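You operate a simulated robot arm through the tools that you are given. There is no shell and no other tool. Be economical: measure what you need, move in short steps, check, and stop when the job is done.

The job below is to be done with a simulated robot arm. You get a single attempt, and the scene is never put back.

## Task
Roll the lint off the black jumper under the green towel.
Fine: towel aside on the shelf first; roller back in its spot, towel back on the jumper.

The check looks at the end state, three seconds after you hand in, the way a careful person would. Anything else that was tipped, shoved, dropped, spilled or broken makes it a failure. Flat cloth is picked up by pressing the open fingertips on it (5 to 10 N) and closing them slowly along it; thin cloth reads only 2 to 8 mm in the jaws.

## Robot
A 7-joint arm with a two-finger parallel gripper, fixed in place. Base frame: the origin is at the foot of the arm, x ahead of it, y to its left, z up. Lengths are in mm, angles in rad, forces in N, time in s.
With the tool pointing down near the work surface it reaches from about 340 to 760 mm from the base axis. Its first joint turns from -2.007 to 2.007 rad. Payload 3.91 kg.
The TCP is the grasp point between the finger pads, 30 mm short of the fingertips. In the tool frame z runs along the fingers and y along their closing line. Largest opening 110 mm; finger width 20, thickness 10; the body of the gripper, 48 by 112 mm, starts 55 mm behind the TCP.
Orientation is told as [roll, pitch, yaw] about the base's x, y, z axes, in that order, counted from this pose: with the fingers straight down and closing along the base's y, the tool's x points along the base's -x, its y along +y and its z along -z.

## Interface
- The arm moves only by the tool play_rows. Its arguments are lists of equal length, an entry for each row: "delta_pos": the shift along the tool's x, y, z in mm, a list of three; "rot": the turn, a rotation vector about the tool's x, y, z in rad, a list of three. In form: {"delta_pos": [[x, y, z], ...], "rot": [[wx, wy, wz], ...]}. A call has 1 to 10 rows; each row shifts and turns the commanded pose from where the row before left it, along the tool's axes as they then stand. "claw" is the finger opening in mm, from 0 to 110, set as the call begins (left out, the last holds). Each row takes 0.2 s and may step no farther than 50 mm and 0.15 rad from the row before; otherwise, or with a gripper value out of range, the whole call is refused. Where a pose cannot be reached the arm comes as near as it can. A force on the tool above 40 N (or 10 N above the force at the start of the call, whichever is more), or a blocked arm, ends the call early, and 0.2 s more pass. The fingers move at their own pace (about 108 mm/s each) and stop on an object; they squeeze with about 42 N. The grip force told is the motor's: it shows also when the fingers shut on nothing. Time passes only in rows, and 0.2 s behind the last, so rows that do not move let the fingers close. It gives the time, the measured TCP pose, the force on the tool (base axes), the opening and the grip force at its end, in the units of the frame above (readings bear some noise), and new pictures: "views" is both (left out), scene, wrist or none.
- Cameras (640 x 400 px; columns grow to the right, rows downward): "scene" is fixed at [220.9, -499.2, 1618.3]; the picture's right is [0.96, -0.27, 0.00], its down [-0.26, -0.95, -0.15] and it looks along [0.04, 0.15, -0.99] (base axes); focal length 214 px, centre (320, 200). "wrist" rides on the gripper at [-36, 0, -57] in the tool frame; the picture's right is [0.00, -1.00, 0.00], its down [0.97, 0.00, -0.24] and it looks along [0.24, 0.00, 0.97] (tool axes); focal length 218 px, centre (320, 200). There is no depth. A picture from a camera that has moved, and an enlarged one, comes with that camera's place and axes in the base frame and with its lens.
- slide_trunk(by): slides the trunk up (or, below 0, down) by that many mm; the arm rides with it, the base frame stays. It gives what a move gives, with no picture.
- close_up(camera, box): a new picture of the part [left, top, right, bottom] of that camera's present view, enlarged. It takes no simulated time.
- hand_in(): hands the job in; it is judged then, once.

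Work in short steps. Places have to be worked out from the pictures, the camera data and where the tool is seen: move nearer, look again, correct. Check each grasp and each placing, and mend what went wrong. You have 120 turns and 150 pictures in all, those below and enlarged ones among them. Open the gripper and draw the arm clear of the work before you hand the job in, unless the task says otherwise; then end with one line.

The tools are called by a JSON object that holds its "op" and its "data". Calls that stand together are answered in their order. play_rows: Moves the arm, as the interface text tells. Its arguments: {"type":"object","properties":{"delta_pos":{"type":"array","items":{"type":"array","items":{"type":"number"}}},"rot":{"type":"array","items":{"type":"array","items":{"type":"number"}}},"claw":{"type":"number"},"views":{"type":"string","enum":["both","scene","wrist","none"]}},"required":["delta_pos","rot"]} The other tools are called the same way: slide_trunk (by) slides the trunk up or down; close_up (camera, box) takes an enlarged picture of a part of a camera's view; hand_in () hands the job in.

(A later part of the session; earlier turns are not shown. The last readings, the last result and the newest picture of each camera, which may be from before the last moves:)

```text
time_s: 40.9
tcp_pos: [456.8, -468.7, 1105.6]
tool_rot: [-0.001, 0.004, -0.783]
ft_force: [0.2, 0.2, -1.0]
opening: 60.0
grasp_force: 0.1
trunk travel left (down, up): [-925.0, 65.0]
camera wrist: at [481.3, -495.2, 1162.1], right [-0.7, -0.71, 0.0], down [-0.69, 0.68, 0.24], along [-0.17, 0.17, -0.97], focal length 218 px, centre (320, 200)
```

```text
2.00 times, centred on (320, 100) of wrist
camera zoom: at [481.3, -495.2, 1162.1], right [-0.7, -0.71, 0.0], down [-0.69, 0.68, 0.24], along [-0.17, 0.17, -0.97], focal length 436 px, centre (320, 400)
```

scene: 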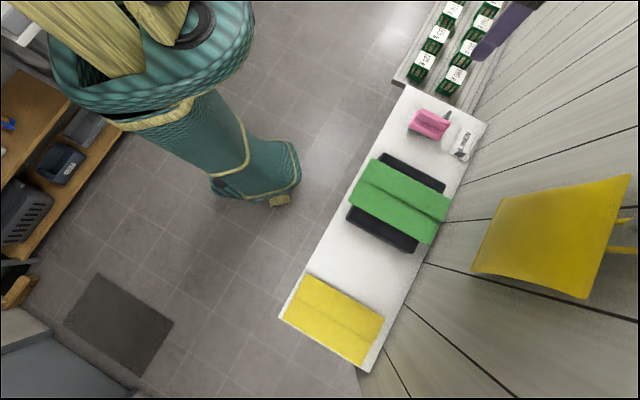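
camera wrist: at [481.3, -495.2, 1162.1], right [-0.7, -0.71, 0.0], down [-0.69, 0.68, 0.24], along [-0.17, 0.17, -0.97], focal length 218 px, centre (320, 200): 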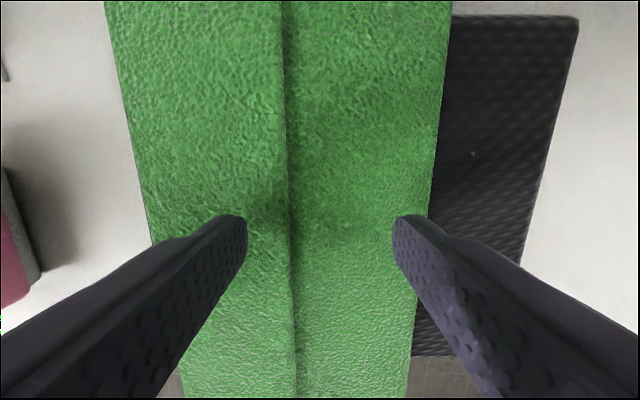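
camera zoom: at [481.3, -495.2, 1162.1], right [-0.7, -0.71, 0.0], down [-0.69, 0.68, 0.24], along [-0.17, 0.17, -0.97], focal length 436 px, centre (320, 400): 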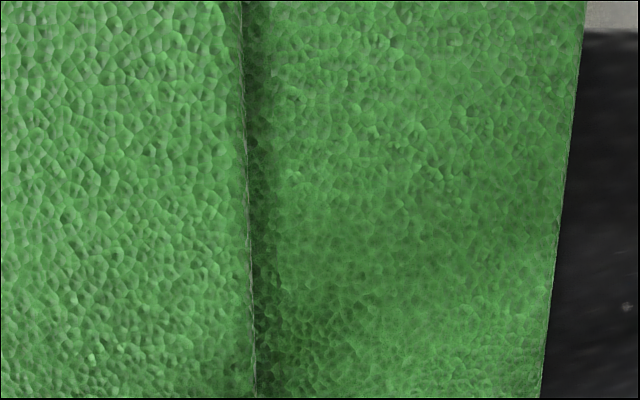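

The towel got dragged to s≈-65..69, crease at s≈4. I recentre on the crease and press.

{"op": "play_rows", "data": {"delta_pos": [[0, 12, 0], [0, 0, 3], [0, 0, 0]], "rot": [[0, 0, 0], [0, 0, 0], [0, 0, 0]], "views": "none"}}

{"op": "play_rows", "data": {"delta_pos": [[0, 0, 2], [0, 0, 0]], "rot": [[0, 0, 0], [0, 0, 0]], "views": "none"}}

{"op": "play_rows", "data": {"delta_pos": [[0, 0, 1], [0, 0, 0]], "rot": [[0, 0, 0], [0, 0, 0]], "views": "wrist"}}

```text
time_s: 41.7
tcp_pos: [464.5, -460.8, 1101.6]
tool_rot: [0.0, 0.004, -0.784]
ft_force: [-0.2, 0.6, -0.2]
opening: 60.2
grasp_force: 0.0
trunk travel left (down, up): [-925.0, 65.0]
```

```text
time_s: 42.3
tcp_pos: [463.7, -460.4, 1100.2]
tool_rot: [-0.003, 0.003, -0.783]
ft_force: [-0.1, 1.0, 1.2]
opening: 60.1
grasp_force: 0.5
trunk travel left (down, up): [-925.0, 65.0]
```

```text
time_s: 42.9
tcp_pos: [463.3, -461.2, 1100.8]
tool_rot: [0.001, 0.001, -0.787]
ft_force: [3.3, 0.5, 7.0]
opening: 61.3
grasp_force: 0.8
trunk travel left (down, up): [-925.0, 65.0]
camera wrist: at [488.4, -487.5, 1157.1], right [-0.71, -0.71, 0.0], down [-0.69, 0.69, 0.24], along [-0.17, 0.17, -0.97], focal length 218 px, centre (320, 200)
```

wrist: 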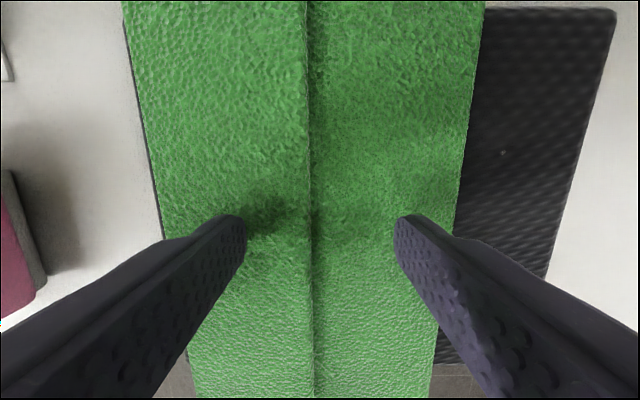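

7 N, astride the crease. Closing slowly.

{"op": "play_rows", "data": {"delta_pos": [[0, 0, 0]], "rot": [[0, 0, 0]], "claw": 54, "views": "none"}}

{"op": "play_rows", "data": {"delta_pos": [[0, 0, 0]], "rot": [[0, 0, 0]], "claw": 48, "views": "none"}}

{"op": "play_rows", "data": {"delta_pos": [[0, 0, 0]], "rot": [[0, 0, 0]], "claw": 42, "views": "wrist"}}

```text
time_s: 43.3
tcp_pos: [463.4, -459.6, 1099.4]
tool_rot: [-0.001, 0.003, -0.784]
ft_force: [1.4, 1.6, 10.3]
opening: 54.2
grasp_force: 0.9
trunk travel left (down, up): [-925.0, 65.0]
```

```text
time_s: 43.7
tcp_pos: [465.0, -459.2, 1099.4]
tool_rot: [0.0, 0.001, -0.783]
ft_force: [3.8, 2.9, 11.6]
opening: 51.2
grasp_force: 2.9
trunk travel left (down, up): [-925.0, 65.0]
```

```text
time_s: 44.1
tcp_pos: [465.6, -458.9, 1099.8]
tool_rot: [-0.002, 0.002, -0.785]
ft_force: [5.2, 4.7, 13.4]
opening: 45.3
grasp_force: 4.0
trunk travel left (down, up): [-925.0, 65.0]
camera wrist: at [490.1, -485.2, 1157.0], right [-0.71, -0.71, 0.0], down [-0.69, 0.68, 0.24], along [-0.17, 0.17, -0.97], focal length 218 px, centre (320, 200)
```

wrist: 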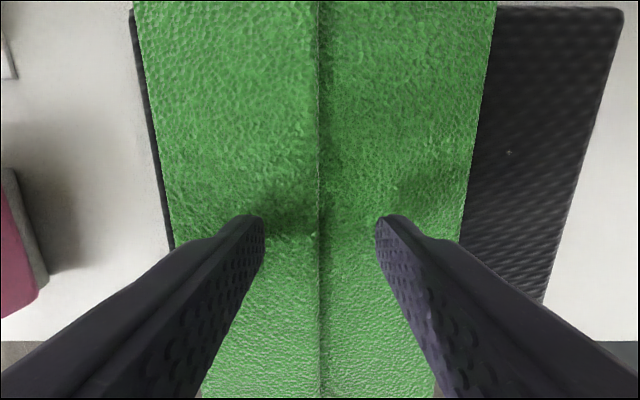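

Panels don't converge; the towel is firm. New plan: grip its front edge, which overhangs the jumper by ≈20 mm. First I use the present contact to drag it ~20 mm toward me for more overhang.

{"op": "play_rows", "data": {"delta_pos": [[4, 0, 0], [4, 0, 0], [4, 0, 0], [4, 0, 0], [4, 0, 0], [0, 0, 0]], "rot": [[0, 0, 0], [0, 0, 0], [0, 0, 0], [0, 0, 0], [0, 0, 0], [0, 0, 0]], "views": "wrist"}}

```text
time_s: 45.5
tcp_pos: [450.6, -445.0, 1100.3]
tool_rot: [-0.002, 0.002, -0.785]
ft_force: [5.8, -7.9, 19.4]
opening: 41.4
grasp_force: 0.2
trunk travel left (down, up): [-925.0, 65.0]
camera wrist: at [475.5, -472.1, 1156.9], right [-0.71, -0.71, 0.0], down [-0.69, 0.69, 0.24], along [-0.17, 0.17, -0.97], focal length 218 px, centre (320, 200)
```

wrist: 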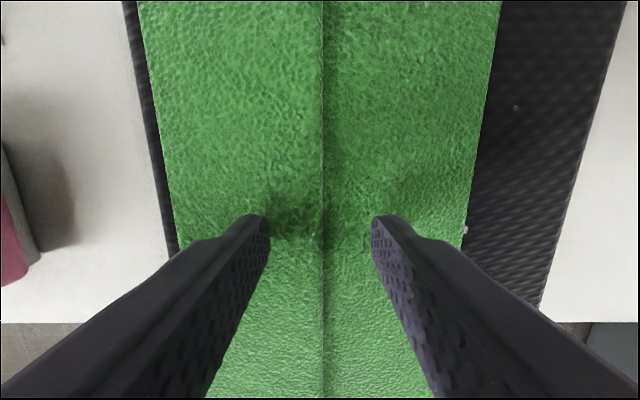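

Jumper stayed still; I lift and view the towel's overhang.

{"op": "play_rows", "data": {"delta_pos": [[0, 0, -30], [10, 0, -40], [20, 0, -40], [0, 0, 0]], "rot": [[0, 0, 0], [0, 0, 0], [0, 0, 0], [0, 0, 0]], "views": "wrist"}}

```text
time_s: 46.5
tcp_pos: [433.4, -422.9, 1208.1]
tool_rot: [-0.002, 0.007, -0.783]
ft_force: [1.9, -0.9, -0.2]
opening: 41.9
grasp_force: 0.2
trunk travel left (down, up): [-925.0, 65.0]
camera wrist: at [458.8, -449.1, 1266.1], right [-0.71, -0.71, 0.0], down [-0.69, 0.68, 0.25], along [-0.18, 0.17, -0.97], focal length 218 px, centre (320, 200)
```

wrist: 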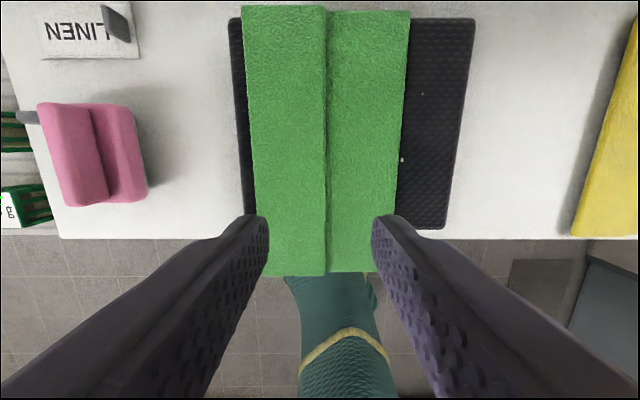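

The towel now overhangs the jumper front by ≈44 mm (front edge b≈513). I'll orient the tool nearly horizontal, pointing at the shelf: first pitch in place with height.

{"op": "play_rows", "data": {"delta_pos": [[0, 0, -40], [0, 5, 0], [0, 0, 0], [0, 0, 0], [0, 0, 0], [0, 0, 0], [0, 0, 0], [0, 0, 0], [0, 0, 0], [0, 0, 0]], "rot": [[0, 0, 0], [0, -0.15, 0], [0, -0.15, 0], [0, -0.15, 0], [0, -0.15, 0], [0, -0.15, 0], [0, -0.15, 0], [0, -0.15, 0], [0, -0.15, 0], [0, -0.15, 0]], "claw": 70, "views": "none"}}

{"op": "play_rows", "data": {"delta_pos": [[0, 0, 0], [0, 0, 0], [0, 0, 0], [0, 0, 0], [0, 0, 0], [0, 0, 0], [0, 0, 0], [0, 0, 0], [0, 0, 0], [0, 0, 0]], "rot": [[0, 0, 0.15], [0, 0, 0.15], [0, 0, 0.15], [0, 0, 0.15], [0, 0, 0.15], [0, 0, 0.15], [0, 0, 0.15], [0, 0, 0.15], [0, 0, 0.15], [0, 0, 0.15]], "views": "wrist"}}

```text
time_s: 48.7
tcp_pos: [434.6, -420.9, 1248.0]
tool_rot: [-0.005, -1.344, -0.777]
ft_force: [1.3, -1.4, 0.2]
opening: 69.9
grasp_force: 0.1
trunk travel left (down, up): [-925.0, 65.0]
```

```text
time_s: 50.9
tcp_pos: [432.8, -420.9, 1249.5]
tool_rot: [1.342, -0.069, -2.34]
ft_force: [0.0, 0.6, -0.6]
opening: 69.8
grasp_force: 0.0
trunk travel left (down, up): [-925.0, 65.0]
camera wrist: at [368.1, -408.7, 1265.3], right [-0.21, 0.11, -0.97], down [0.51, 0.86, -0.01], along [0.84, -0.5, -0.23], focal length 218 px, centre (320, 200)
```

wrist: 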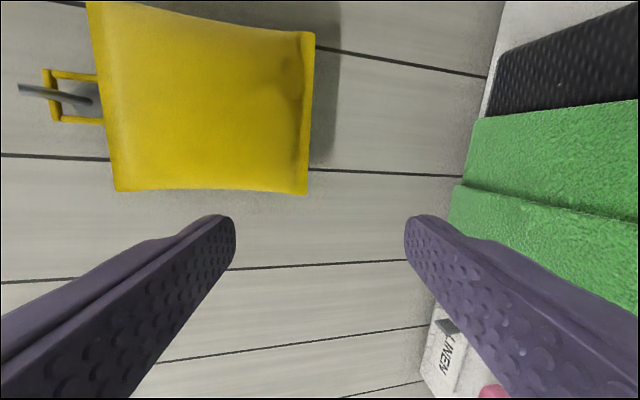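

Tool is nearly horizontal with fingers one above the other. I level it, back off to b≈465, then lower to the towel's height in front of the edge.

{"op": "play_rows", "data": {"delta_pos": [[0, 0, -20], [0, 0, -40], [0, 0, -40], [0, 0, -40], [0, -40, 0], [0, -40, 0], [0, -40, 0], [0, 0, 0]], "rot": [[-0.1, 0, 0.07], [-0.08, 0, 0], [0, 0, 0], [0, 0, 0], [0, 0, 0], [0, 0, 0], [0, 0, 0], [0, 0, 0]], "views": "both"}}

```text
time_s: 52.7
tcp_pos: [361.7, -360.3, 1128.6]
tool_rot: [1.526, -0.004, -2.351]
ft_force: [0.4, 0.6, -0.4]
opening: 70.0
grasp_force: 0.1
out of reach, approached as far as the arm can: row 3, 4
trunk travel left (down, up): [-925.0, 65.0]
camera wrist: at [295.1, -347.3, 1132.6], right [-0.03, 0.03, -1.0], down [0.51, 0.86, 0.01], along [0.86, -0.51, -0.04], focal length 218 px, centre (320, 200)
```

scene: 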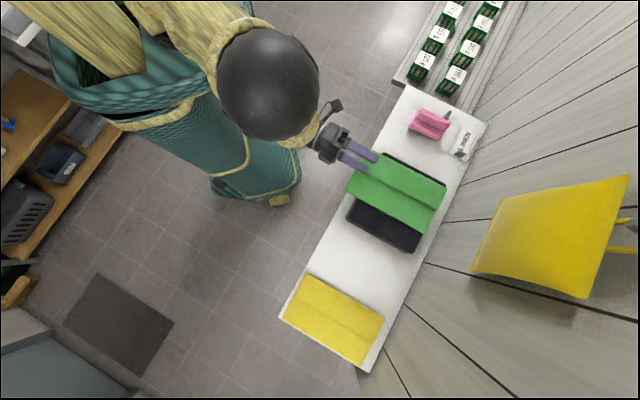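
wrist: 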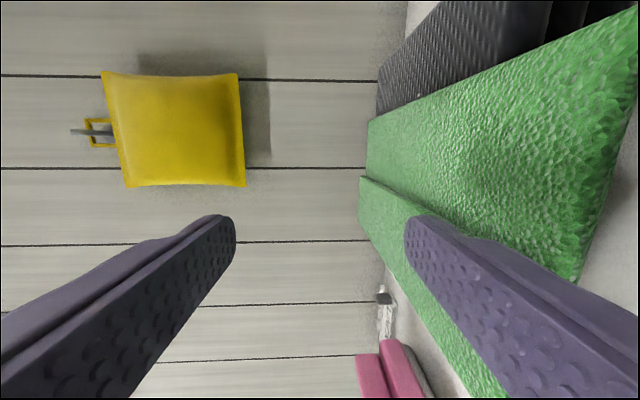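

Horizontal now at b≈510, z≈1128. Back off by 45 more so fingertips clear the towel edge.

{"op": "play_rows", "data": {"delta_pos": [[0, 0, -25], [0, 0, -25], [0, 0, 0]], "rot": [[0, 0, 0], [0, 0, 0], [0, 0, 0]], "views": "none"}}

```text
time_s: 53.5
tcp_pos: [327.5, -323.5, 1132.2]
tool_rot: [1.525, -0.004, -2.349]
ft_force: [-0.2, -0.4, -0.2]
opening: 70.0
grasp_force: 0.0
trunk travel left (down, up): [-925.0, 65.0]
```

Reached b≈460. Lower to z≈1061 and shift to s≈13, then look.

{"op": "play_rows", "data": {"delta_pos": [[5, -35, 0], [5, -35, 0], [0, 0, 0]], "rot": [[-0.045, 0, 0], [0, 0, 0], [0, 0, 0]], "views": "wrist"}}

{"op": "close_up", "data": {"camera": "wrist", "box": [180, 100, 460, 340]}}

```text
time_s: 54.3
tcp_pos: [333.1, -317.3, 1063.6]
tool_rot: [1.57, -0.004, -2.351]
ft_force: [0.9, -0.2, 0.0]
opening: 70.3
grasp_force: 0.1
trunk travel left (down, up): [-925.0, 65.0]
camera wrist: at [265.2, -304.8, 1063.5], right [0.0, 0.0, -1.0], down [0.51, 0.86, 0.0], along [0.86, -0.51, 0.0], focal length 218 px, centre (320, 200)
```

wrist: 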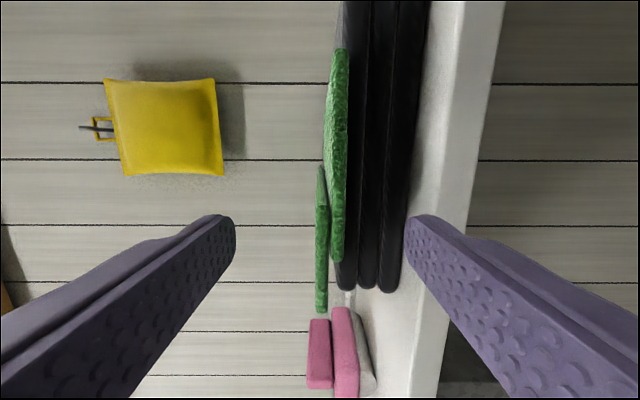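

```text
1.67 times, centred on (320, 220) of wrist
camera zoom: at [265.2, -304.8, 1063.5], right [0.0, 0.0, -1.0], down [0.51, 0.86, 0.0], along [0.86, -0.51, 0.0], focal length 364 px, centre (320, 167)
```

zoom: 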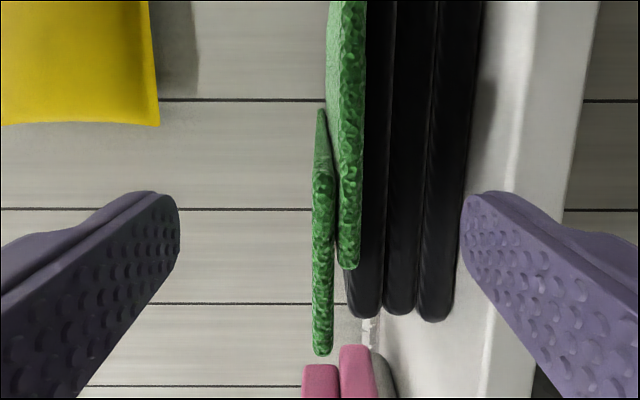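

Clear end view: the overlap zone of the two panels spans s≈3..36, z≈1051..1066. I shift to s≈19, z≈1058.5 and advance until fingertips are at b≈545, short of the jumper front (557).

{"op": "play_rows", "data": {"delta_pos": [[8, -5, 0], [0, 0, 20], [0, 0, 20], [0, 0, 15], [0, 0, 0]], "rot": [[0, 0, 0], [0, 0, 0], [0, 0, 0], [0, 0, 0], [0, 0, 0]], "views": "wrist"}}

```text
time_s: 55.5
tcp_pos: [377.9, -351.0, 1058.0]
tool_rot: [1.57, -0.001, -2.352]
ft_force: [-0.4, 0.7, -1.0]
opening: 69.8
grasp_force: 0.1
trunk travel left (down, up): [-925.0, 65.0]
camera wrist: at [310.9, -338.1, 1057.7], right [0.0, 0.0, -1.0], down [0.51, 0.86, 0.0], along [0.86, -0.51, 0.0], focal length 218 px, centre (320, 200)
```

wrist: 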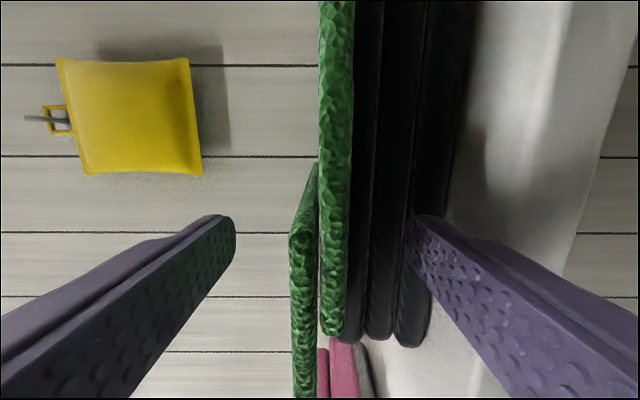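

In place with both panels between the fingers. Close.

{"op": "play_rows", "data": {"delta_pos": [[0, 0, 0], [0, 0, 0]], "rot": [[0, 0, 0], [0, 0, 0]], "claw": 26, "views": "none"}}

{"op": "play_rows", "data": {"delta_pos": [[0, 0, 0], [0, 0, 0], [0, 0, 0]], "rot": [[0, 0, 0], [0, 0, 0], [0, 0, 0]], "claw": 0, "views": "wrist"}}

```text
time_s: 56.1
tcp_pos: [378.1, -351.7, 1057.0]
tool_rot: [1.567, -0.002, -2.351]
ft_force: [0.7, 0.3, -0.7]
opening: 26.0
grasp_force: 0.0
trunk travel left (down, up): [-925.0, 65.0]
```

```text
time_s: 56.9
tcp_pos: [377.3, -351.1, 1059.4]
tool_rot: [1.576, -0.001, -2.351]
ft_force: [3.8, -1.3, 21.9]
opening: 19.4
grasp_force: 41.5
trunk travel left (down, up): [-925.0, 65.0]
camera wrist: at [310.6, -337.8, 1059.5], right [0.0, 0.0, -1.0], down [0.51, 0.86, 0.0], along [0.86, -0.51, 0.0], focal length 218 px, centre (320, 200)
```

wrist: 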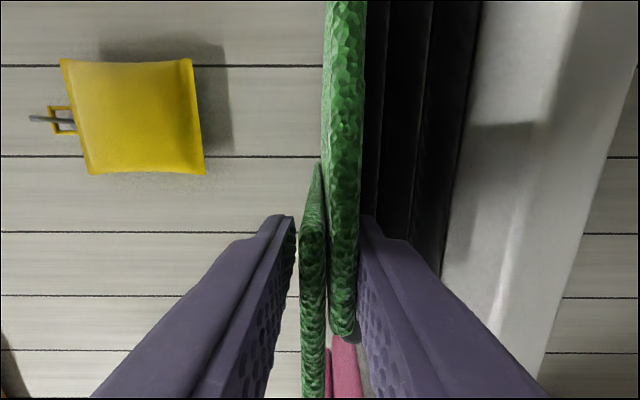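

Gripped firmly: 19.4 mm, 41 N. Lift gently 30 mm and check.

{"op": "play_rows", "data": {"delta_pos": [[0, 5, 0], [0, 8, 0], [0, 10, 0], [0, 10, 0], [0, 0, 0]], "rot": [[0, 0, 0], [0, 0, 0], [0, 0, 0], [0, 0, 0], [0, 0, 0]], "views": "both"}}

```text
time_s: 58.1
tcp_pos: [374.8, -348.8, 1089.4]
tool_rot: [1.569, -0.004, -2.351]
ft_force: [-0.4, 0.0, -0.9]
opening: 19.3
grasp_force: 41.6
trunk travel left (down, up): [-925.0, 65.0]
camera wrist: at [309.3, -336.2, 1090.6], right [0.0, 0.0, -1.0], down [0.51, 0.86, 0.0], along [0.86, -0.51, 0.0], focal length 218 px, centre (320, 200)
```

scene: 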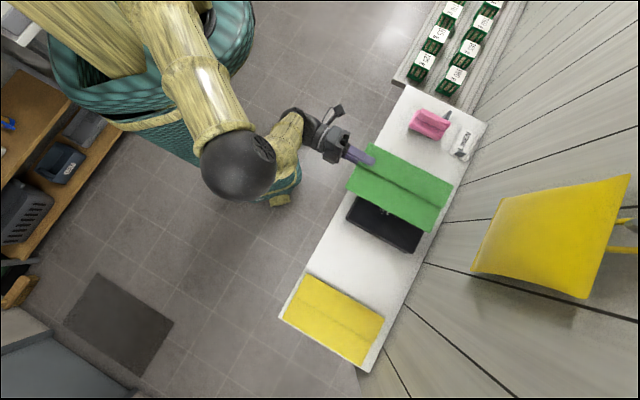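
wrist: 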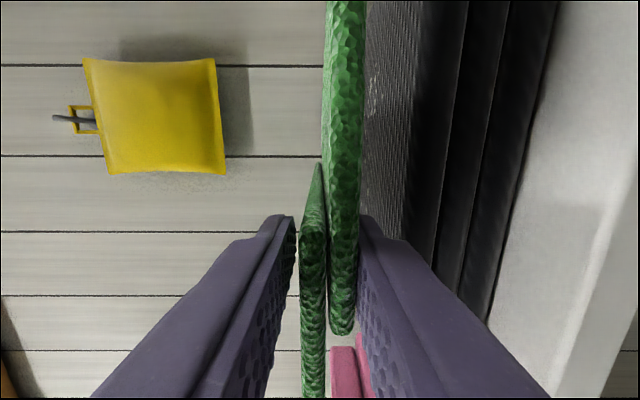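

The towel came up level as one piece. I carry it to the right over the free shelf zone (centre s≈-216), pulling back 40 mm so the grip end overhangs the shelf front and the lower finger clears the shelf.

{"op": "play_rows", "data": {"delta_pos": [[0, 20, -5], [-36, 0, -5], [-36, 0, -5], [-36, 0, -5], [-36, 0, -5], [-36, 0, -5], [-36, 0, -10], [0, 0, 0]], "rot": [[0, 0, 0], [0, 0, 0], [0, 0, 0], [0, 0, 0], [0, 0, 0], [0, 0, 0], [0, 0, 0], [0, 0, 0]], "views": "both"}}

```text
time_s: 59.9
tcp_pos: [198.0, -476.0, 1110.0]
tool_rot: [1.57, -0.003, -2.35]
ft_force: [0.5, 0.1, -0.7]
opening: 19.5
grasp_force: 42.2
trunk travel left (down, up): [-925.0, 65.0]
camera wrist: at [131.9, -462.5, 1110.5], right [0.0, 0.0, -1.0], down [0.51, 0.86, 0.0], along [0.86, -0.51, 0.0], focal length 218 px, centre (320, 200)
```

scene: 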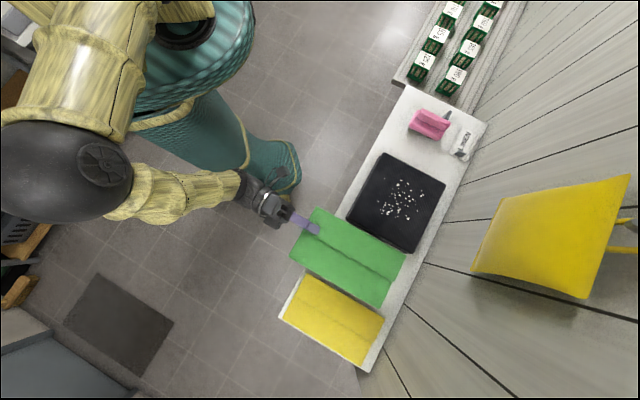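
wrist: 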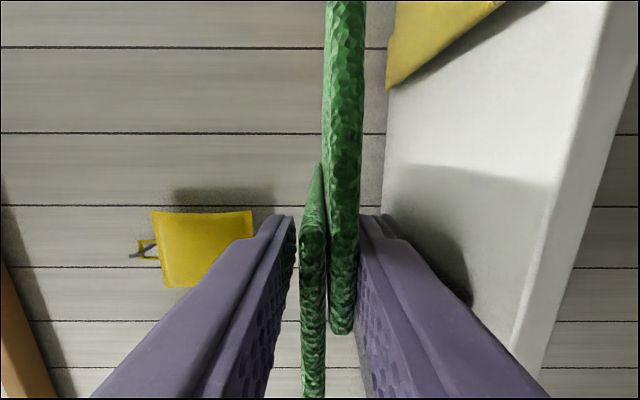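

Well positioned between jumper and yellow towel (gaps ≈28 mm each). Lower to near the shelf.

{"op": "play_rows", "data": {"delta_pos": [[0, -30, 0], [0, -30, 0], [0, -25, 0], [0, -5, 0], [0, 0, 0]], "rot": [[0, 0, 0], [0, 0, 0], [0, 0, 0], [0, 0, 0], [0, 0, 0]], "views": "wrist"}}

```text
time_s: 61.1
tcp_pos: [195.3, -474.5, 1019.7]
tool_rot: [1.569, -0.001, -2.351]
ft_force: [0.2, -0.2, -1.0]
opening: 19.3
grasp_force: 42.2
trunk travel left (down, up): [-925.0, 65.0]
camera wrist: at [128.5, -461.7, 1019.8], right [0.0, 0.0, -1.0], down [0.51, 0.86, 0.0], along [0.86, -0.51, 0.0], focal length 218 px, centre (320, 200)
```

wrist: 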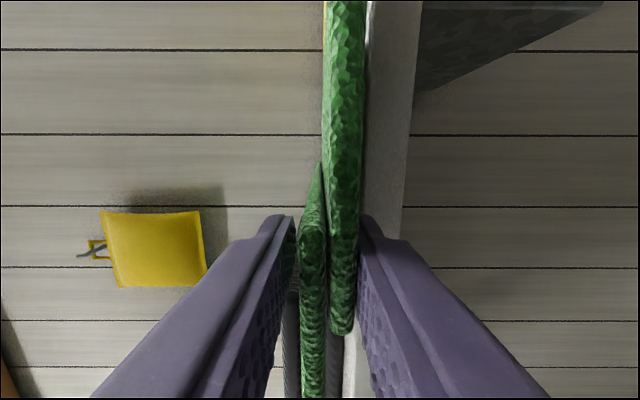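

Close to the shelf. I lower in 2 mm steps until contact.

{"op": "play_rows", "data": {"delta_pos": [[0, -2, 0], [0, -2, 0], [0, 0, 0]], "rot": [[0, 0, 0], [0, 0, 0], [0, 0, 0]], "views": "none"}}

{"op": "play_rows", "data": {"delta_pos": [[0, -2, 0], [0, 0, 0]], "rot": [[0, 0, 0], [0, 0, 0]], "views": "none"}}

```text
time_s: 61.9
tcp_pos: [196.2, -474.1, 1016.4]
tool_rot: [1.569, -0.002, -2.35]
ft_force: [0.5, -0.1, -1.2]
opening: 19.4
grasp_force: 41.6
trunk travel left (down, up): [-925.0, 65.0]
```

```text
time_s: 62.5
tcp_pos: [197.7, -474.2, 1013.7]
tool_rot: [1.567, 0.0, -2.35]
ft_force: [0.0, 0.5, -1.4]
opening: 19.3
grasp_force: 42.1
trunk travel left (down, up): [-925.0, 65.0]
```

{"op": "play_rows", "data": {"delta_pos": [[0, -2, 0], [0, 0, 0]], "rot": [[0, 0, 0], [0, 0, 0]], "views": "none"}}

{"op": "play_rows", "data": {"delta_pos": [[0, -1.5, 0], [0, 0, 0]], "rot": [[0, 0, 0], [0, 0, 0]], "views": "wrist"}}

```text
time_s: 63.1
tcp_pos: [197.7, -475.2, 1011.3]
tool_rot: [1.57, -0.002, -2.352]
ft_force: [0.7, 0.6, -1.2]
opening: 19.5
grasp_force: 41.7
trunk travel left (down, up): [-925.0, 65.0]
```

```text
time_s: 63.7
tcp_pos: [198.2, -475.9, 1010.9]
tool_rot: [1.569, -0.002, -2.351]
ft_force: [-0.5, -0.3, -0.7]
opening: 19.4
grasp_force: 41.8
trunk travel left (down, up): [-925.0, 65.0]
camera wrist: at [130.6, -461.8, 1011.3], right [0.0, 0.0, -1.0], down [0.51, 0.86, 0.0], along [0.86, -0.51, 0.0], focal length 218 px, centre (320, 200)
```

wrist: 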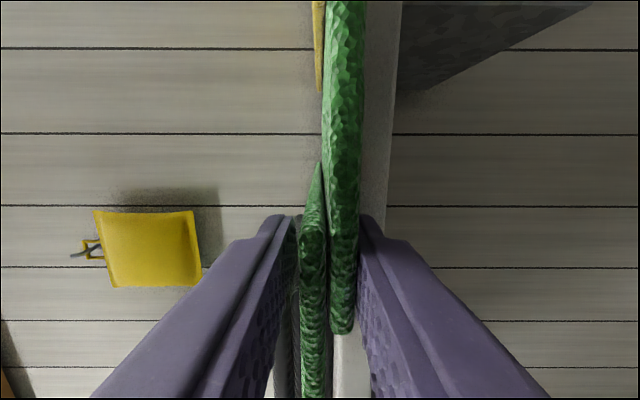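

Not yet in contact; a few more small steps.

{"op": "play_rows", "data": {"delta_pos": [[0, -1.5, 0], [0, 0, 0]], "rot": [[0, 0, 0], [0, 0, 0]], "views": "none"}}

{"op": "play_rows", "data": {"delta_pos": [[0, -1.5, 0], [0, 0, 0]], "rot": [[0, 0, 0], [0, 0, 0]], "views": "none"}}

{"op": "play_rows", "data": {"delta_pos": [[0, -1.0, 0], [0, 0, 0]], "rot": [[0, 0, 0], [0, 0, 0]], "views": "none"}}

```text
time_s: 64.3
tcp_pos: [197.4, -476.0, 1010.2]
tool_rot: [1.572, -0.003, -2.35]
ft_force: [-0.3, -1.9, 5.9]
opening: 19.5
grasp_force: 42.3
trunk travel left (down, up): [-925.0, 65.0]
```

```text
time_s: 64.9
tcp_pos: [196.8, -475.5, 1008.9]
tool_rot: [1.576, -0.004, -2.349]
ft_force: [4.4, -2.9, 13.9]
opening: 19.4
grasp_force: 41.6
trunk travel left (down, up): [-925.0, 65.0]
```

```text
time_s: 65.5
tcp_pos: [196.3, -475.7, 1009.0]
tool_rot: [1.577, -0.003, -2.352]
ft_force: [6.1, -4.4, 24.7]
opening: 19.7
grasp_force: 42.3
trunk travel left (down, up): [-925.0, 65.0]
```

The towel rests on the shelf. Ease up 2 mm, open to 45, and draw back.

{"op": "play_rows", "data": {"delta_pos": [[0, 2, 0], [0, 0, 0]], "rot": [[0, 0, 0], [0, 0, 0]], "views": "none"}}

{"op": "play_rows", "data": {"delta_pos": [[0, 0, 0], [0, 0, 0], [0, 0, -20], [0, 0, -20], [0, 0, -15], [0, 0, 0]], "rot": [[0, 0, 0], [0, 0, 0], [0, 0, 0], [0, 0, 0], [0, 0, 0], [0, 0, 0]], "claw": 45, "views": "both"}}

```text
time_s: 66.1
tcp_pos: [196.0, -474.5, 1009.3]
tool_rot: [1.572, -0.003, -2.351]
ft_force: [4.8, -5.2, 18.0]
opening: 19.6
grasp_force: 41.6
trunk travel left (down, up): [-925.0, 65.0]
```

```text
time_s: 67.5
tcp_pos: [157.1, -434.7, 1009.2]
tool_rot: [1.568, -0.003, -2.35]
ft_force: [-0.6, 0.1, -0.1]
opening: 45.0
grasp_force: 0.0
trunk travel left (down, up): [-925.0, 65.0]
camera wrist: at [90.6, -422.7, 1010.3], right [0.0, 0.0, -1.0], down [0.51, 0.86, 0.0], along [0.86, -0.51, 0.0], focal length 218 px, centre (320, 200)
```

scene: 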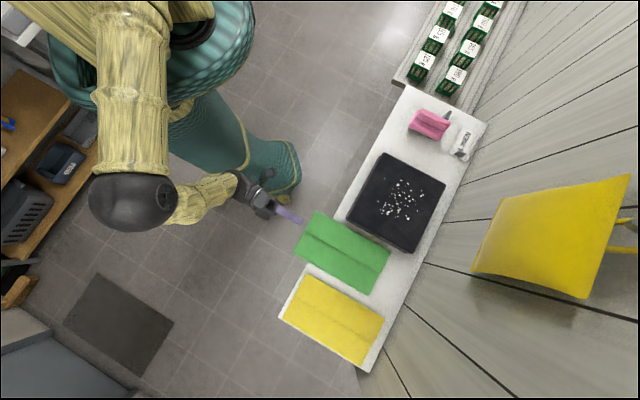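
wrist: 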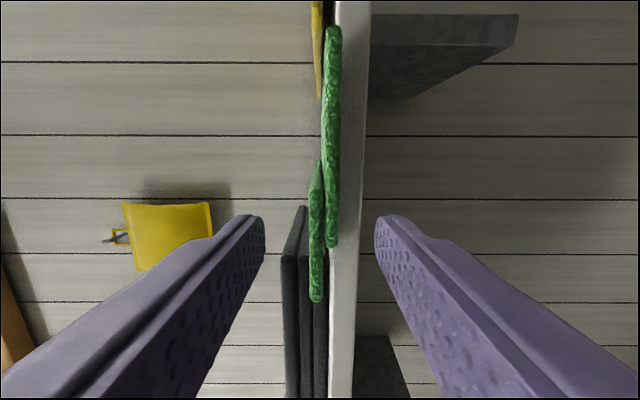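

Towel rests safely aside. I get a view of the lint and raise the arm straight up in front of the shelf.

{"op": "close_up", "data": {"camera": "scene", "box": [330, 90, 490, 260]}}

{"op": "play_rows", "data": {"delta_pos": [[0, 40, 0], [0, 45, 0], [0, 45, 0], [0, 45, 0], [0, 40, 0], [0, 0, 20], [0, 0, 30], [0, 0, 30]], "rot": [[0, 0, 0], [0, 0, 0], [0, 0, 0], [0, 0, 0], [0, 0, 0], [0, 0, 0], [0, 0, 0], [0, 0, 0]], "views": "none"}}

```text
2.35 times, centred on (410, 175) of scene
camera zoom: at [220.9, -499.2, 1618.3], right [0.96, -0.27, 0.0], down [-0.26, -0.95, -0.15], along [0.04, 0.15, -0.99], focal length 505 px, centre (108, 259)
```

zoom: 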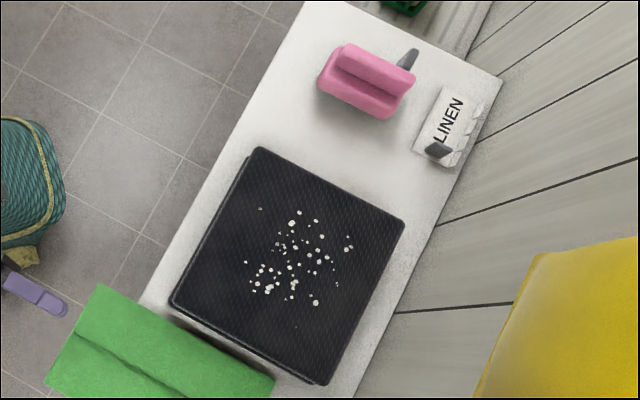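

```text
time_s: 69.3
tcp_pos: [217.3, -496.0, 1222.1]
tool_rot: [1.569, -0.003, -2.351]
ft_force: [0.2, -0.2, 0.1]
opening: 45.1
grasp_force: 0.0
trunk travel left (down, up): [-925.0, 65.0]
```

Now I turn the tool back to vertical.

{"op": "play_rows", "data": {"delta_pos": [[0, 0, 0], [0, 0, 0], [0, 0, 0], [0, 0, 0], [0, 0, 0], [0, 0, 0], [0, 0, 0], [0, 0, 0], [0, 0, 0], [0, 0, 0]], "rot": [[0, 0, -0.15], [0, 0, -0.15], [0, 0, -0.15], [0, 0, -0.15], [0, 0, -0.15], [0, 0, -0.15], [0, 0, -0.15], [0, 0, -0.15], [0, 0, -0.15], [0, 0, -0.15]], "claw": 80, "views": "none"}}

{"op": "play_rows", "data": {"delta_pos": [[0, 0, 0], [0, 20, 0], [0, 20, 0], [0, 20, 0], [0, 20, 0], [0, 20, 0], [0, 20, 0], [0, 20, 0], [0, 20, 0], [0, 20, 0]], "rot": [[0, 0, -0.07], [0, 0.15, 0], [0, 0.15, 0], [0, 0.15, 0], [0, 0.15, 0], [0, 0.15, 0], [0, 0.15, 0], [0, 0.15, 0], [0, 0.15, 0], [0, 0.15, 0]], "views": "none"}}

```text
time_s: 71.5
tcp_pos: [216.0, -493.5, 1224.3]
tool_rot: [1.555, -1.505, -2.336]
ft_force: [0.5, -0.4, 0.1]
opening: 79.9
grasp_force: 0.1
trunk travel left (down, up): [-925.0, 65.0]
```

```text
time_s: 73.7
tcp_pos: [344.1, -364.6, 1223.9]
tool_rot: [-0.005, -0.218, -0.778]
ft_force: [0.1, 0.3, 0.2]
opening: 79.6
grasp_force: 0.1
trunk travel left (down, up): [-925.0, 65.0]
```

Finish levelling and move above the jumper to map the lint.

{"op": "play_rows", "data": {"delta_pos": [[0, 0, 0], [0, 0, 0], [-45, 0, 0], [-45, 0, 0], [-30, 0, 0], [0, 0, 0]], "rot": [[0, 0.12, 0], [0, 0.098, 0], [0, 0, 0], [0, 0, 0], [0, 0, 0], [0.005, 0, 0]], "views": "wrist"}}

{"op": "close_up", "data": {"camera": "wrist", "box": [200, 0, 440, 250]}}

```text
time_s: 75.1
tcp_pos: [426.9, -448.8, 1224.3]
tool_rot: [-0.007, -0.003, -0.777]
ft_force: [-0.2, -0.2, 0.1]
opening: 79.8
grasp_force: 0.1
trunk travel left (down, up): [-925.0, 65.0]
camera wrist: at [451.9, -474.6, 1281.4], right [-0.7, -0.71, 0.01], down [-0.69, 0.68, 0.24], along [-0.17, 0.16, -0.97], focal length 218 px, centre (320, 200)
```

wrist: 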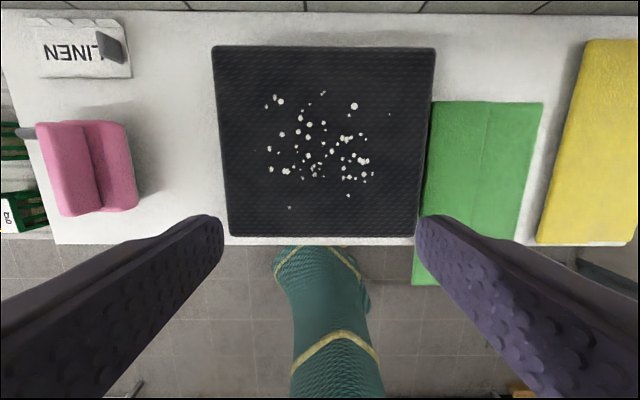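

```text
1.60 times, centred on (320, 125) of wrist
camera zoom: at [451.9, -474.6, 1281.4], right [-0.7, -0.71, 0.01], down [-0.69, 0.68, 0.24], along [-0.17, 0.16, -0.97], focal length 349 px, centre (320, 320)
```

zoom: 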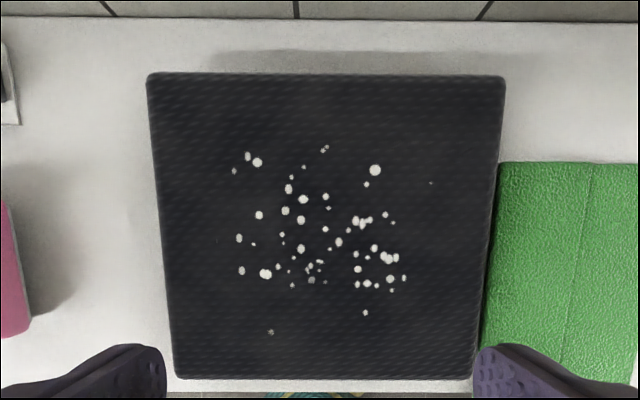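

Lint spans about s -85..52, b 590..707 on the jumper. Now over to the roller at s≈232, b≈634.

{"op": "play_rows", "data": {"delta_pos": [[-2, 42, 0], [-3, 42, 0], [-3, 42, 0], [-2, 42, 0], [-2, 40, 0], [-3, 40, 0], [0, 0, 20]], "rot": [[0.007, 0, 0.008], [0, 0, 0], [0, 0, 0], [0, 0, 0], [0, 0, 0], [0, 0, 0], [0, 0, 0]], "views": "wrist"}}

{"op": "close_up", "data": {"camera": "wrist", "box": [240, 80, 400, 280]}}

```text
time_s: 76.7
tcp_pos: [614.0, -287.1, 1201.2]
tool_rot: [-0.013, -0.003, -0.788]
ft_force: [-0.5, 0.0, -0.5]
opening: 80.3
grasp_force: 0.0
trunk travel left (down, up): [-925.0, 65.0]
camera wrist: at [639.4, -313.4, 1258.0], right [-0.71, -0.7, 0.01], down [-0.68, 0.69, 0.24], along [-0.18, 0.16, -0.97], focal length 218 px, centre (320, 200)
```

wrist: 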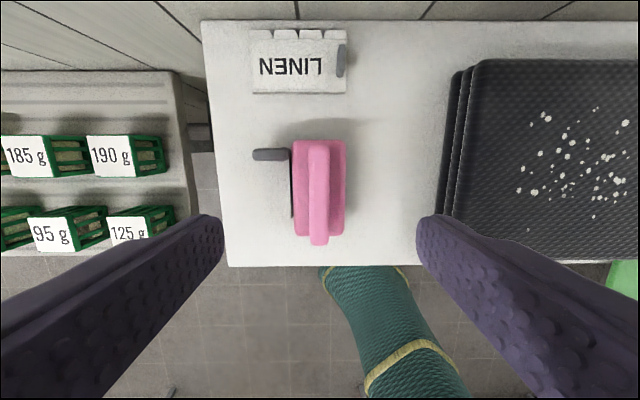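

```text
2.00 times, centred on (320, 180) of wrist
camera zoom: at [639.4, -313.4, 1258.0], right [-0.71, -0.7, 0.01], down [-0.68, 0.69, 0.24], along [-0.18, 0.16, -0.97], focal length 436 px, centre (320, 240)
```

zoom: 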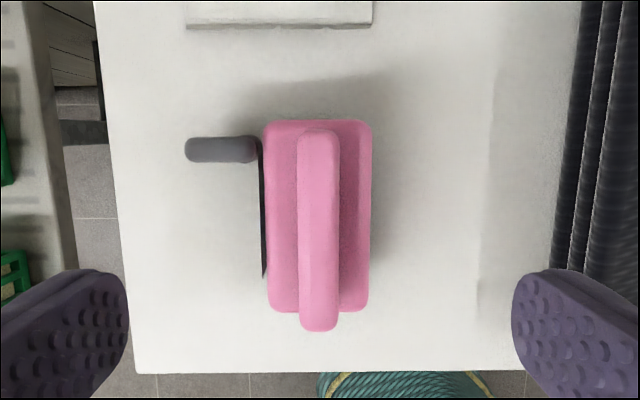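

The grip ridge is at s≈228, b≈594..674, z≈1049..1094, ≈17 wide. I correct the small roll, set opening 44, and descend to 40 mm above grasp height first.

{"op": "play_rows", "data": {"delta_pos": [[3, -3, 20], [0, 0, 30], [0, 0, 25], [0, 0, 0]], "rot": [[-0.012, 0, 0], [0, 0, 0], [0, 0, 0], [0, 0, 0]], "claw": 44, "views": "wrist"}}

```text
time_s: 77.7
tcp_pos: [608.2, -285.1, 1127.6]
tool_rot: [-0.001, -0.003, -0.787]
ft_force: [-0.6, -0.1, -0.7]
opening: 44.1
grasp_force: 0.1
trunk travel left (down, up): [-925.0, 65.0]
camera wrist: at [632.7, -311.4, 1185.2], right [-0.71, -0.71, 0.0], down [-0.69, 0.69, 0.24], along [-0.17, 0.17, -0.97], focal length 218 px, centre (320, 200)
```

wrist: 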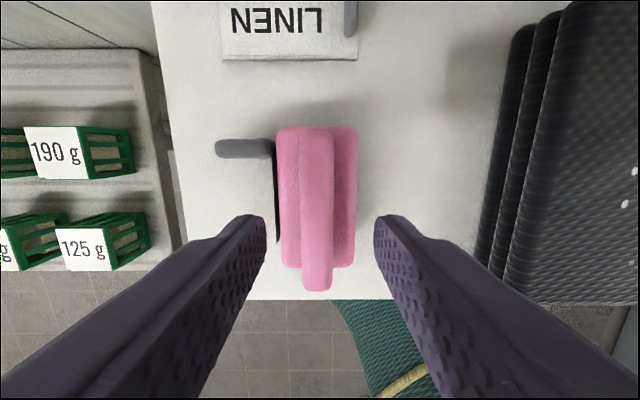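

Ridge is centred between the fingers. Descend to z≈1084 and close.

{"op": "play_rows", "data": {"delta_pos": [[0, 0, 20], [0, 0, 18], [0, 0, 6], [0, 0, 0]], "rot": [[0, 0, 0], [0, 0, 0], [0, 0, 0], [0, 0, 0]], "views": "wrist"}}

```text
time_s: 78.7
tcp_pos: [607.9, -284.3, 1082.4]
tool_rot: [-0.001, -0.003, -0.787]
ft_force: [0.1, -0.5, -0.2]
opening: 44.0
grasp_force: 0.0
trunk travel left (down, up): [-925.0, 65.0]
camera wrist: at [632.0, -311.8, 1139.1], right [-0.71, -0.71, 0.0], down [-0.69, 0.69, 0.24], along [-0.17, 0.17, -0.97], focal length 218 px, centre (320, 200)
```

wrist: 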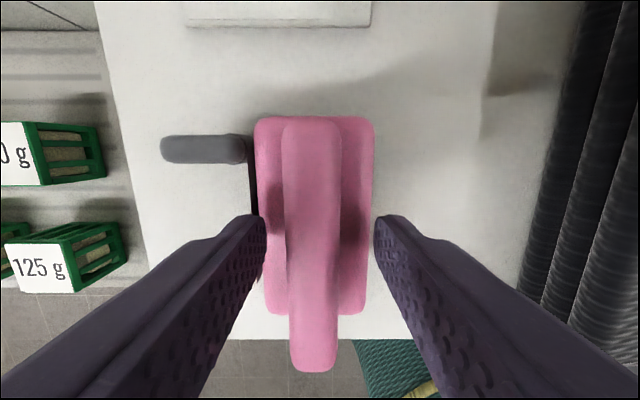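

{"op": "play_rows", "data": {"delta_pos": [[0, 2, 0], [0, 0, 0]], "rot": [[0, 0, 0], [0, 0, 0]], "claw": 26, "views": "none"}}

{"op": "play_rows", "data": {"delta_pos": [[0, 0, 0], [0, 0, 0], [0, 0, 0]], "rot": [[0, 0, 0], [0, 0, 0], [0, 0, 0]], "claw": 0, "views": "wrist"}}

```text
time_s: 79.3
tcp_pos: [609.0, -283.2, 1081.8]
tool_rot: [-0.002, -0.004, -0.788]
ft_force: [-0.3, -0.5, -0.6]
opening: 26.0
grasp_force: 0.1
trunk travel left (down, up): [-925.0, 65.0]
```

```text
time_s: 80.1
tcp_pos: [607.5, -284.3, 1082.1]
tool_rot: [-0.001, -0.002, -0.787]
ft_force: [0.6, 0.7, 0.0]
opening: 17.3
grasp_force: 42.0
trunk travel left (down, up): [-925.0, 65.0]
camera wrist: at [633.8, -309.9, 1139.1], right [-0.71, -0.71, 0.0], down [-0.69, 0.69, 0.24], along [-0.17, 0.17, -0.97], focal length 218 px, centre (320, 200)
```

wrist: 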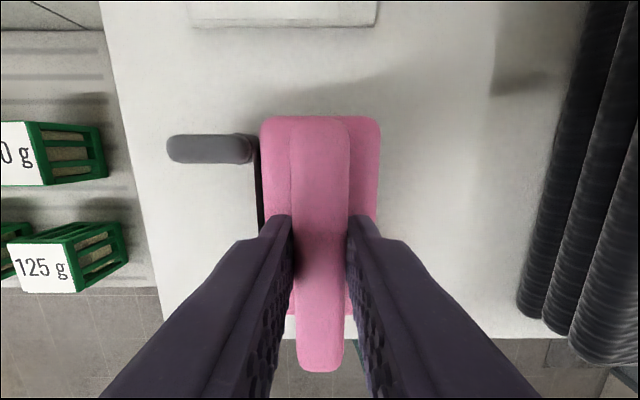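

Gripped (17.3 mm, 42 N); parked reference TCP ≈ (608, -284, 1082). Lift and check.

{"op": "play_rows", "data": {"delta_pos": [[0, 0, -10], [0, 0, -30], [0, 0, -40], [0, 0, -20], [0, 0, 0]], "rot": [[0, 0, 0], [0, 0, 0], [0, 0, 0], [0, 0, 0], [0, 0, 0]], "views": "both"}}

```text
time_s: 81.3
tcp_pos: [608.6, -283.0, 1184.3]
tool_rot: [-0.003, -0.001, -0.787]
ft_force: [0.2, 0.7, -3.0]
opening: 17.4
grasp_force: 41.7
trunk travel left (down, up): [-925.0, 65.0]
camera wrist: at [633.8, -309.8, 1241.5], right [-0.71, -0.71, 0.0], down [-0.69, 0.69, 0.24], along [-0.17, 0.17, -0.97], focal length 218 px, centre (320, 200)
```

scene: 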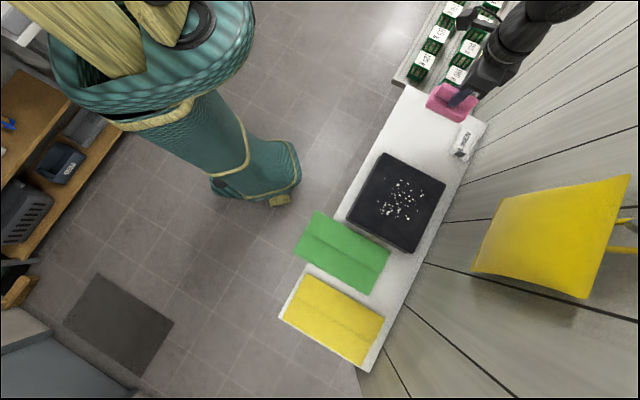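
wrist: 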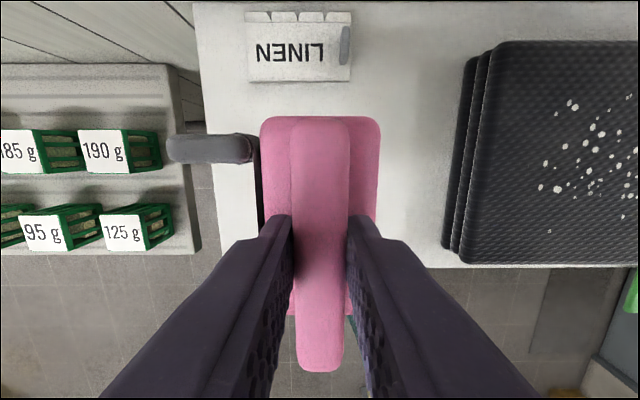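

The grey stub is part of the roller. I carry it to the jumper's left side (s≈66, b≈626) and descend to just above it.

{"op": "play_rows", "data": {"delta_pos": [[1, -41, 0], [1, -41, 0], [1, -41, 0], [1, -41, 0], [0, 0, 20], [0, 0, 18], [0, 0, 0]], "rot": [[0, 0, 0], [0, 0, 0], [0, 0, 0], [0, 0, 0], [0, 0, 0], [0, 0, 0], [0, 0, 0]], "views": "wrist"}}

```text
time_s: 82.9
tcp_pos: [487.0, -395.1, 1145.0]
tool_rot: [-0.001, -0.004, -0.785]
ft_force: [0.4, 0.3, -1.8]
opening: 17.4
grasp_force: 42.5
trunk travel left (down, up): [-925.0, 65.0]
camera wrist: at [512.2, -421.6, 1202.1], right [-0.71, -0.71, 0.0], down [-0.69, 0.69, 0.24], along [-0.17, 0.17, -0.97], focal length 218 px, centre (320, 200)
```

wrist: 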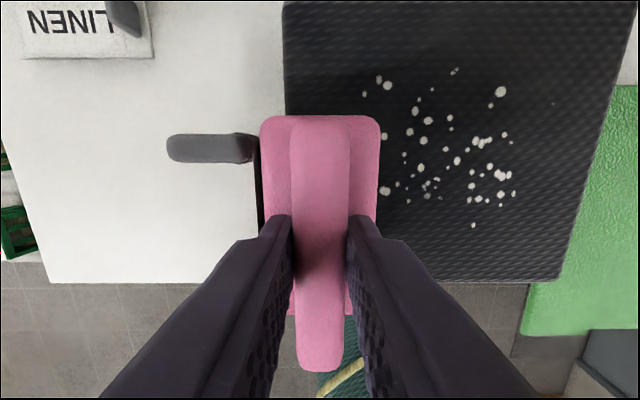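

Ready just left of the lint. Lower until light contact.

{"op": "play_rows", "data": {"delta_pos": [[0, 0, 4], [0, 0, 4], [0, 0, 0]], "rot": [[0, 0, 0], [0, 0, 0], [0, 0, 0]], "views": "none"}}

{"op": "play_rows", "data": {"delta_pos": [[0, 0, 2], [0, 0, 2], [0, 0, 0]], "rot": [[0, 0, 0], [0, 0, 0], [0, 0, 0]], "views": "none"}}

```text
time_s: 83.7
tcp_pos: [489.1, -397.4, 1136.6]
tool_rot: [-0.001, -0.003, -0.788]
ft_force: [0.0, 0.4, -1.2]
opening: 17.4
grasp_force: 42.5
trunk travel left (down, up): [-925.0, 65.0]
```

```text
time_s: 84.5
tcp_pos: [491.1, -397.7, 1133.1]
tool_rot: [-0.002, -0.003, -0.788]
ft_force: [0.5, -0.9, -1.8]
opening: 17.3
grasp_force: 42.6
trunk travel left (down, up): [-925.0, 65.0]
```

{"op": "play_rows", "data": {"delta_pos": [[0, 0, 2], [0, 0, 0]], "rot": [[0, 0, 0], [0, 0, 0]], "views": "none"}}

{"op": "play_rows", "data": {"delta_pos": [[0, 0, 1.5], [0, 0, 0]], "rot": [[0, 0, 0], [0, 0, 0]], "views": "none"}}

```text
time_s: 85.1
tcp_pos: [489.1, -396.7, 1131.0]
tool_rot: [-0.001, -0.005, -0.785]
ft_force: [-0.2, 0.0, 8.9]
opening: 17.6
grasp_force: 42.1
trunk travel left (down, up): [-925.0, 65.0]
```

```text
time_s: 85.7
tcp_pos: [488.7, -396.4, 1131.4]
tool_rot: [-0.002, -0.006, -0.787]
ft_force: [0.5, -1.2, 19.8]
opening: 17.3
grasp_force: 42.2
trunk travel left (down, up): [-925.0, 65.0]
```

Contact at ≈1131. Ease 1 mm and roll slowly along the jumper.

{"op": "play_rows", "data": {"delta_pos": [[0, 0, -1.2], [0, -4, 0], [0, -8, 0], [0, -10, 0], [0, -10, 0], [0, -10, 0], [0, -10, 0], [0, -10, 0]], "rot": [[0, 0, 0], [0, 0, 0], [0, 0, 0], [0, 0, 0], [0, 0, 0], [0, 0, 0], [0, 0, 0], [0, 0, 0]], "views": "wrist"}}

```text
time_s: 87.5
tcp_pos: [447.0, -438.5, 1132.1]
tool_rot: [0.0, -0.004, -0.787]
ft_force: [5.4, 4.9, 16.5]
opening: 17.5
grasp_force: 41.8
trunk travel left (down, up): [-925.0, 65.0]
camera wrist: at [471.9, -465.1, 1189.1], right [-0.71, -0.71, 0.0], down [-0.69, 0.69, 0.24], along [-0.17, 0.17, -0.97], focal length 218 px, centre (320, 200)
```

wrist: 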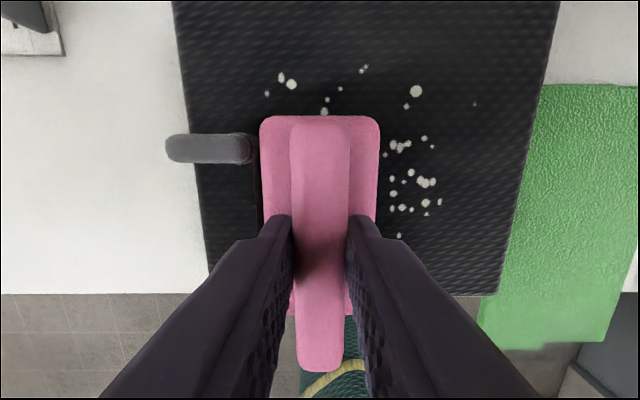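

It picks up lint cleanly. Continue across, easing slightly.

{"op": "play_rows", "data": {"delta_pos": [[0, -10, -0.5], [0, -10, 0], [0, -10, 0], [0, -10, 0], [0, -10, 0], [0, -10, 0], [0, -10, 0], [0, -10, 0], [0, -10, 0], [0, -10, 0]], "rot": [[0, 0, 0], [0, 0, 0], [0, 0, 0], [0, 0, 0], [0, 0, 0], [0, 0, 0], [0, 0, 0], [0, 0, 0], [0, 0, 0], [0, 0, 0]], "views": "wrist"}}

```text
time_s: 89.7
tcp_pos: [374.7, -510.7, 1131.3]
tool_rot: [-0.001, -0.001, -0.788]
ft_force: [-0.3, 1.0, -0.1]
opening: 17.6
grasp_force: 41.8
trunk travel left (down, up): [-925.0, 65.0]
camera wrist: at [399.0, -537.3, 1189.1], right [-0.71, -0.7, 0.0], down [-0.68, 0.69, 0.24], along [-0.17, 0.17, -0.97], focal length 218 px, centre (320, 200)
```

wrist: 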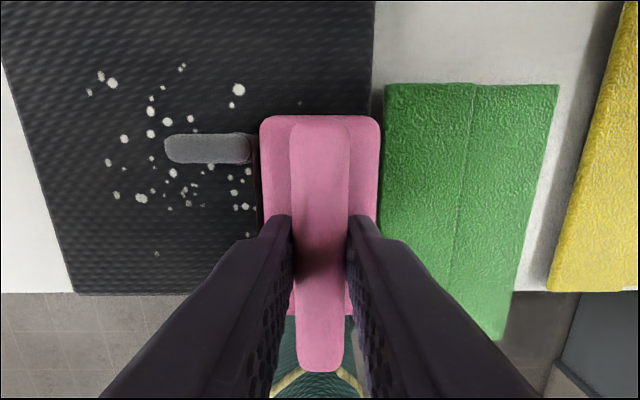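

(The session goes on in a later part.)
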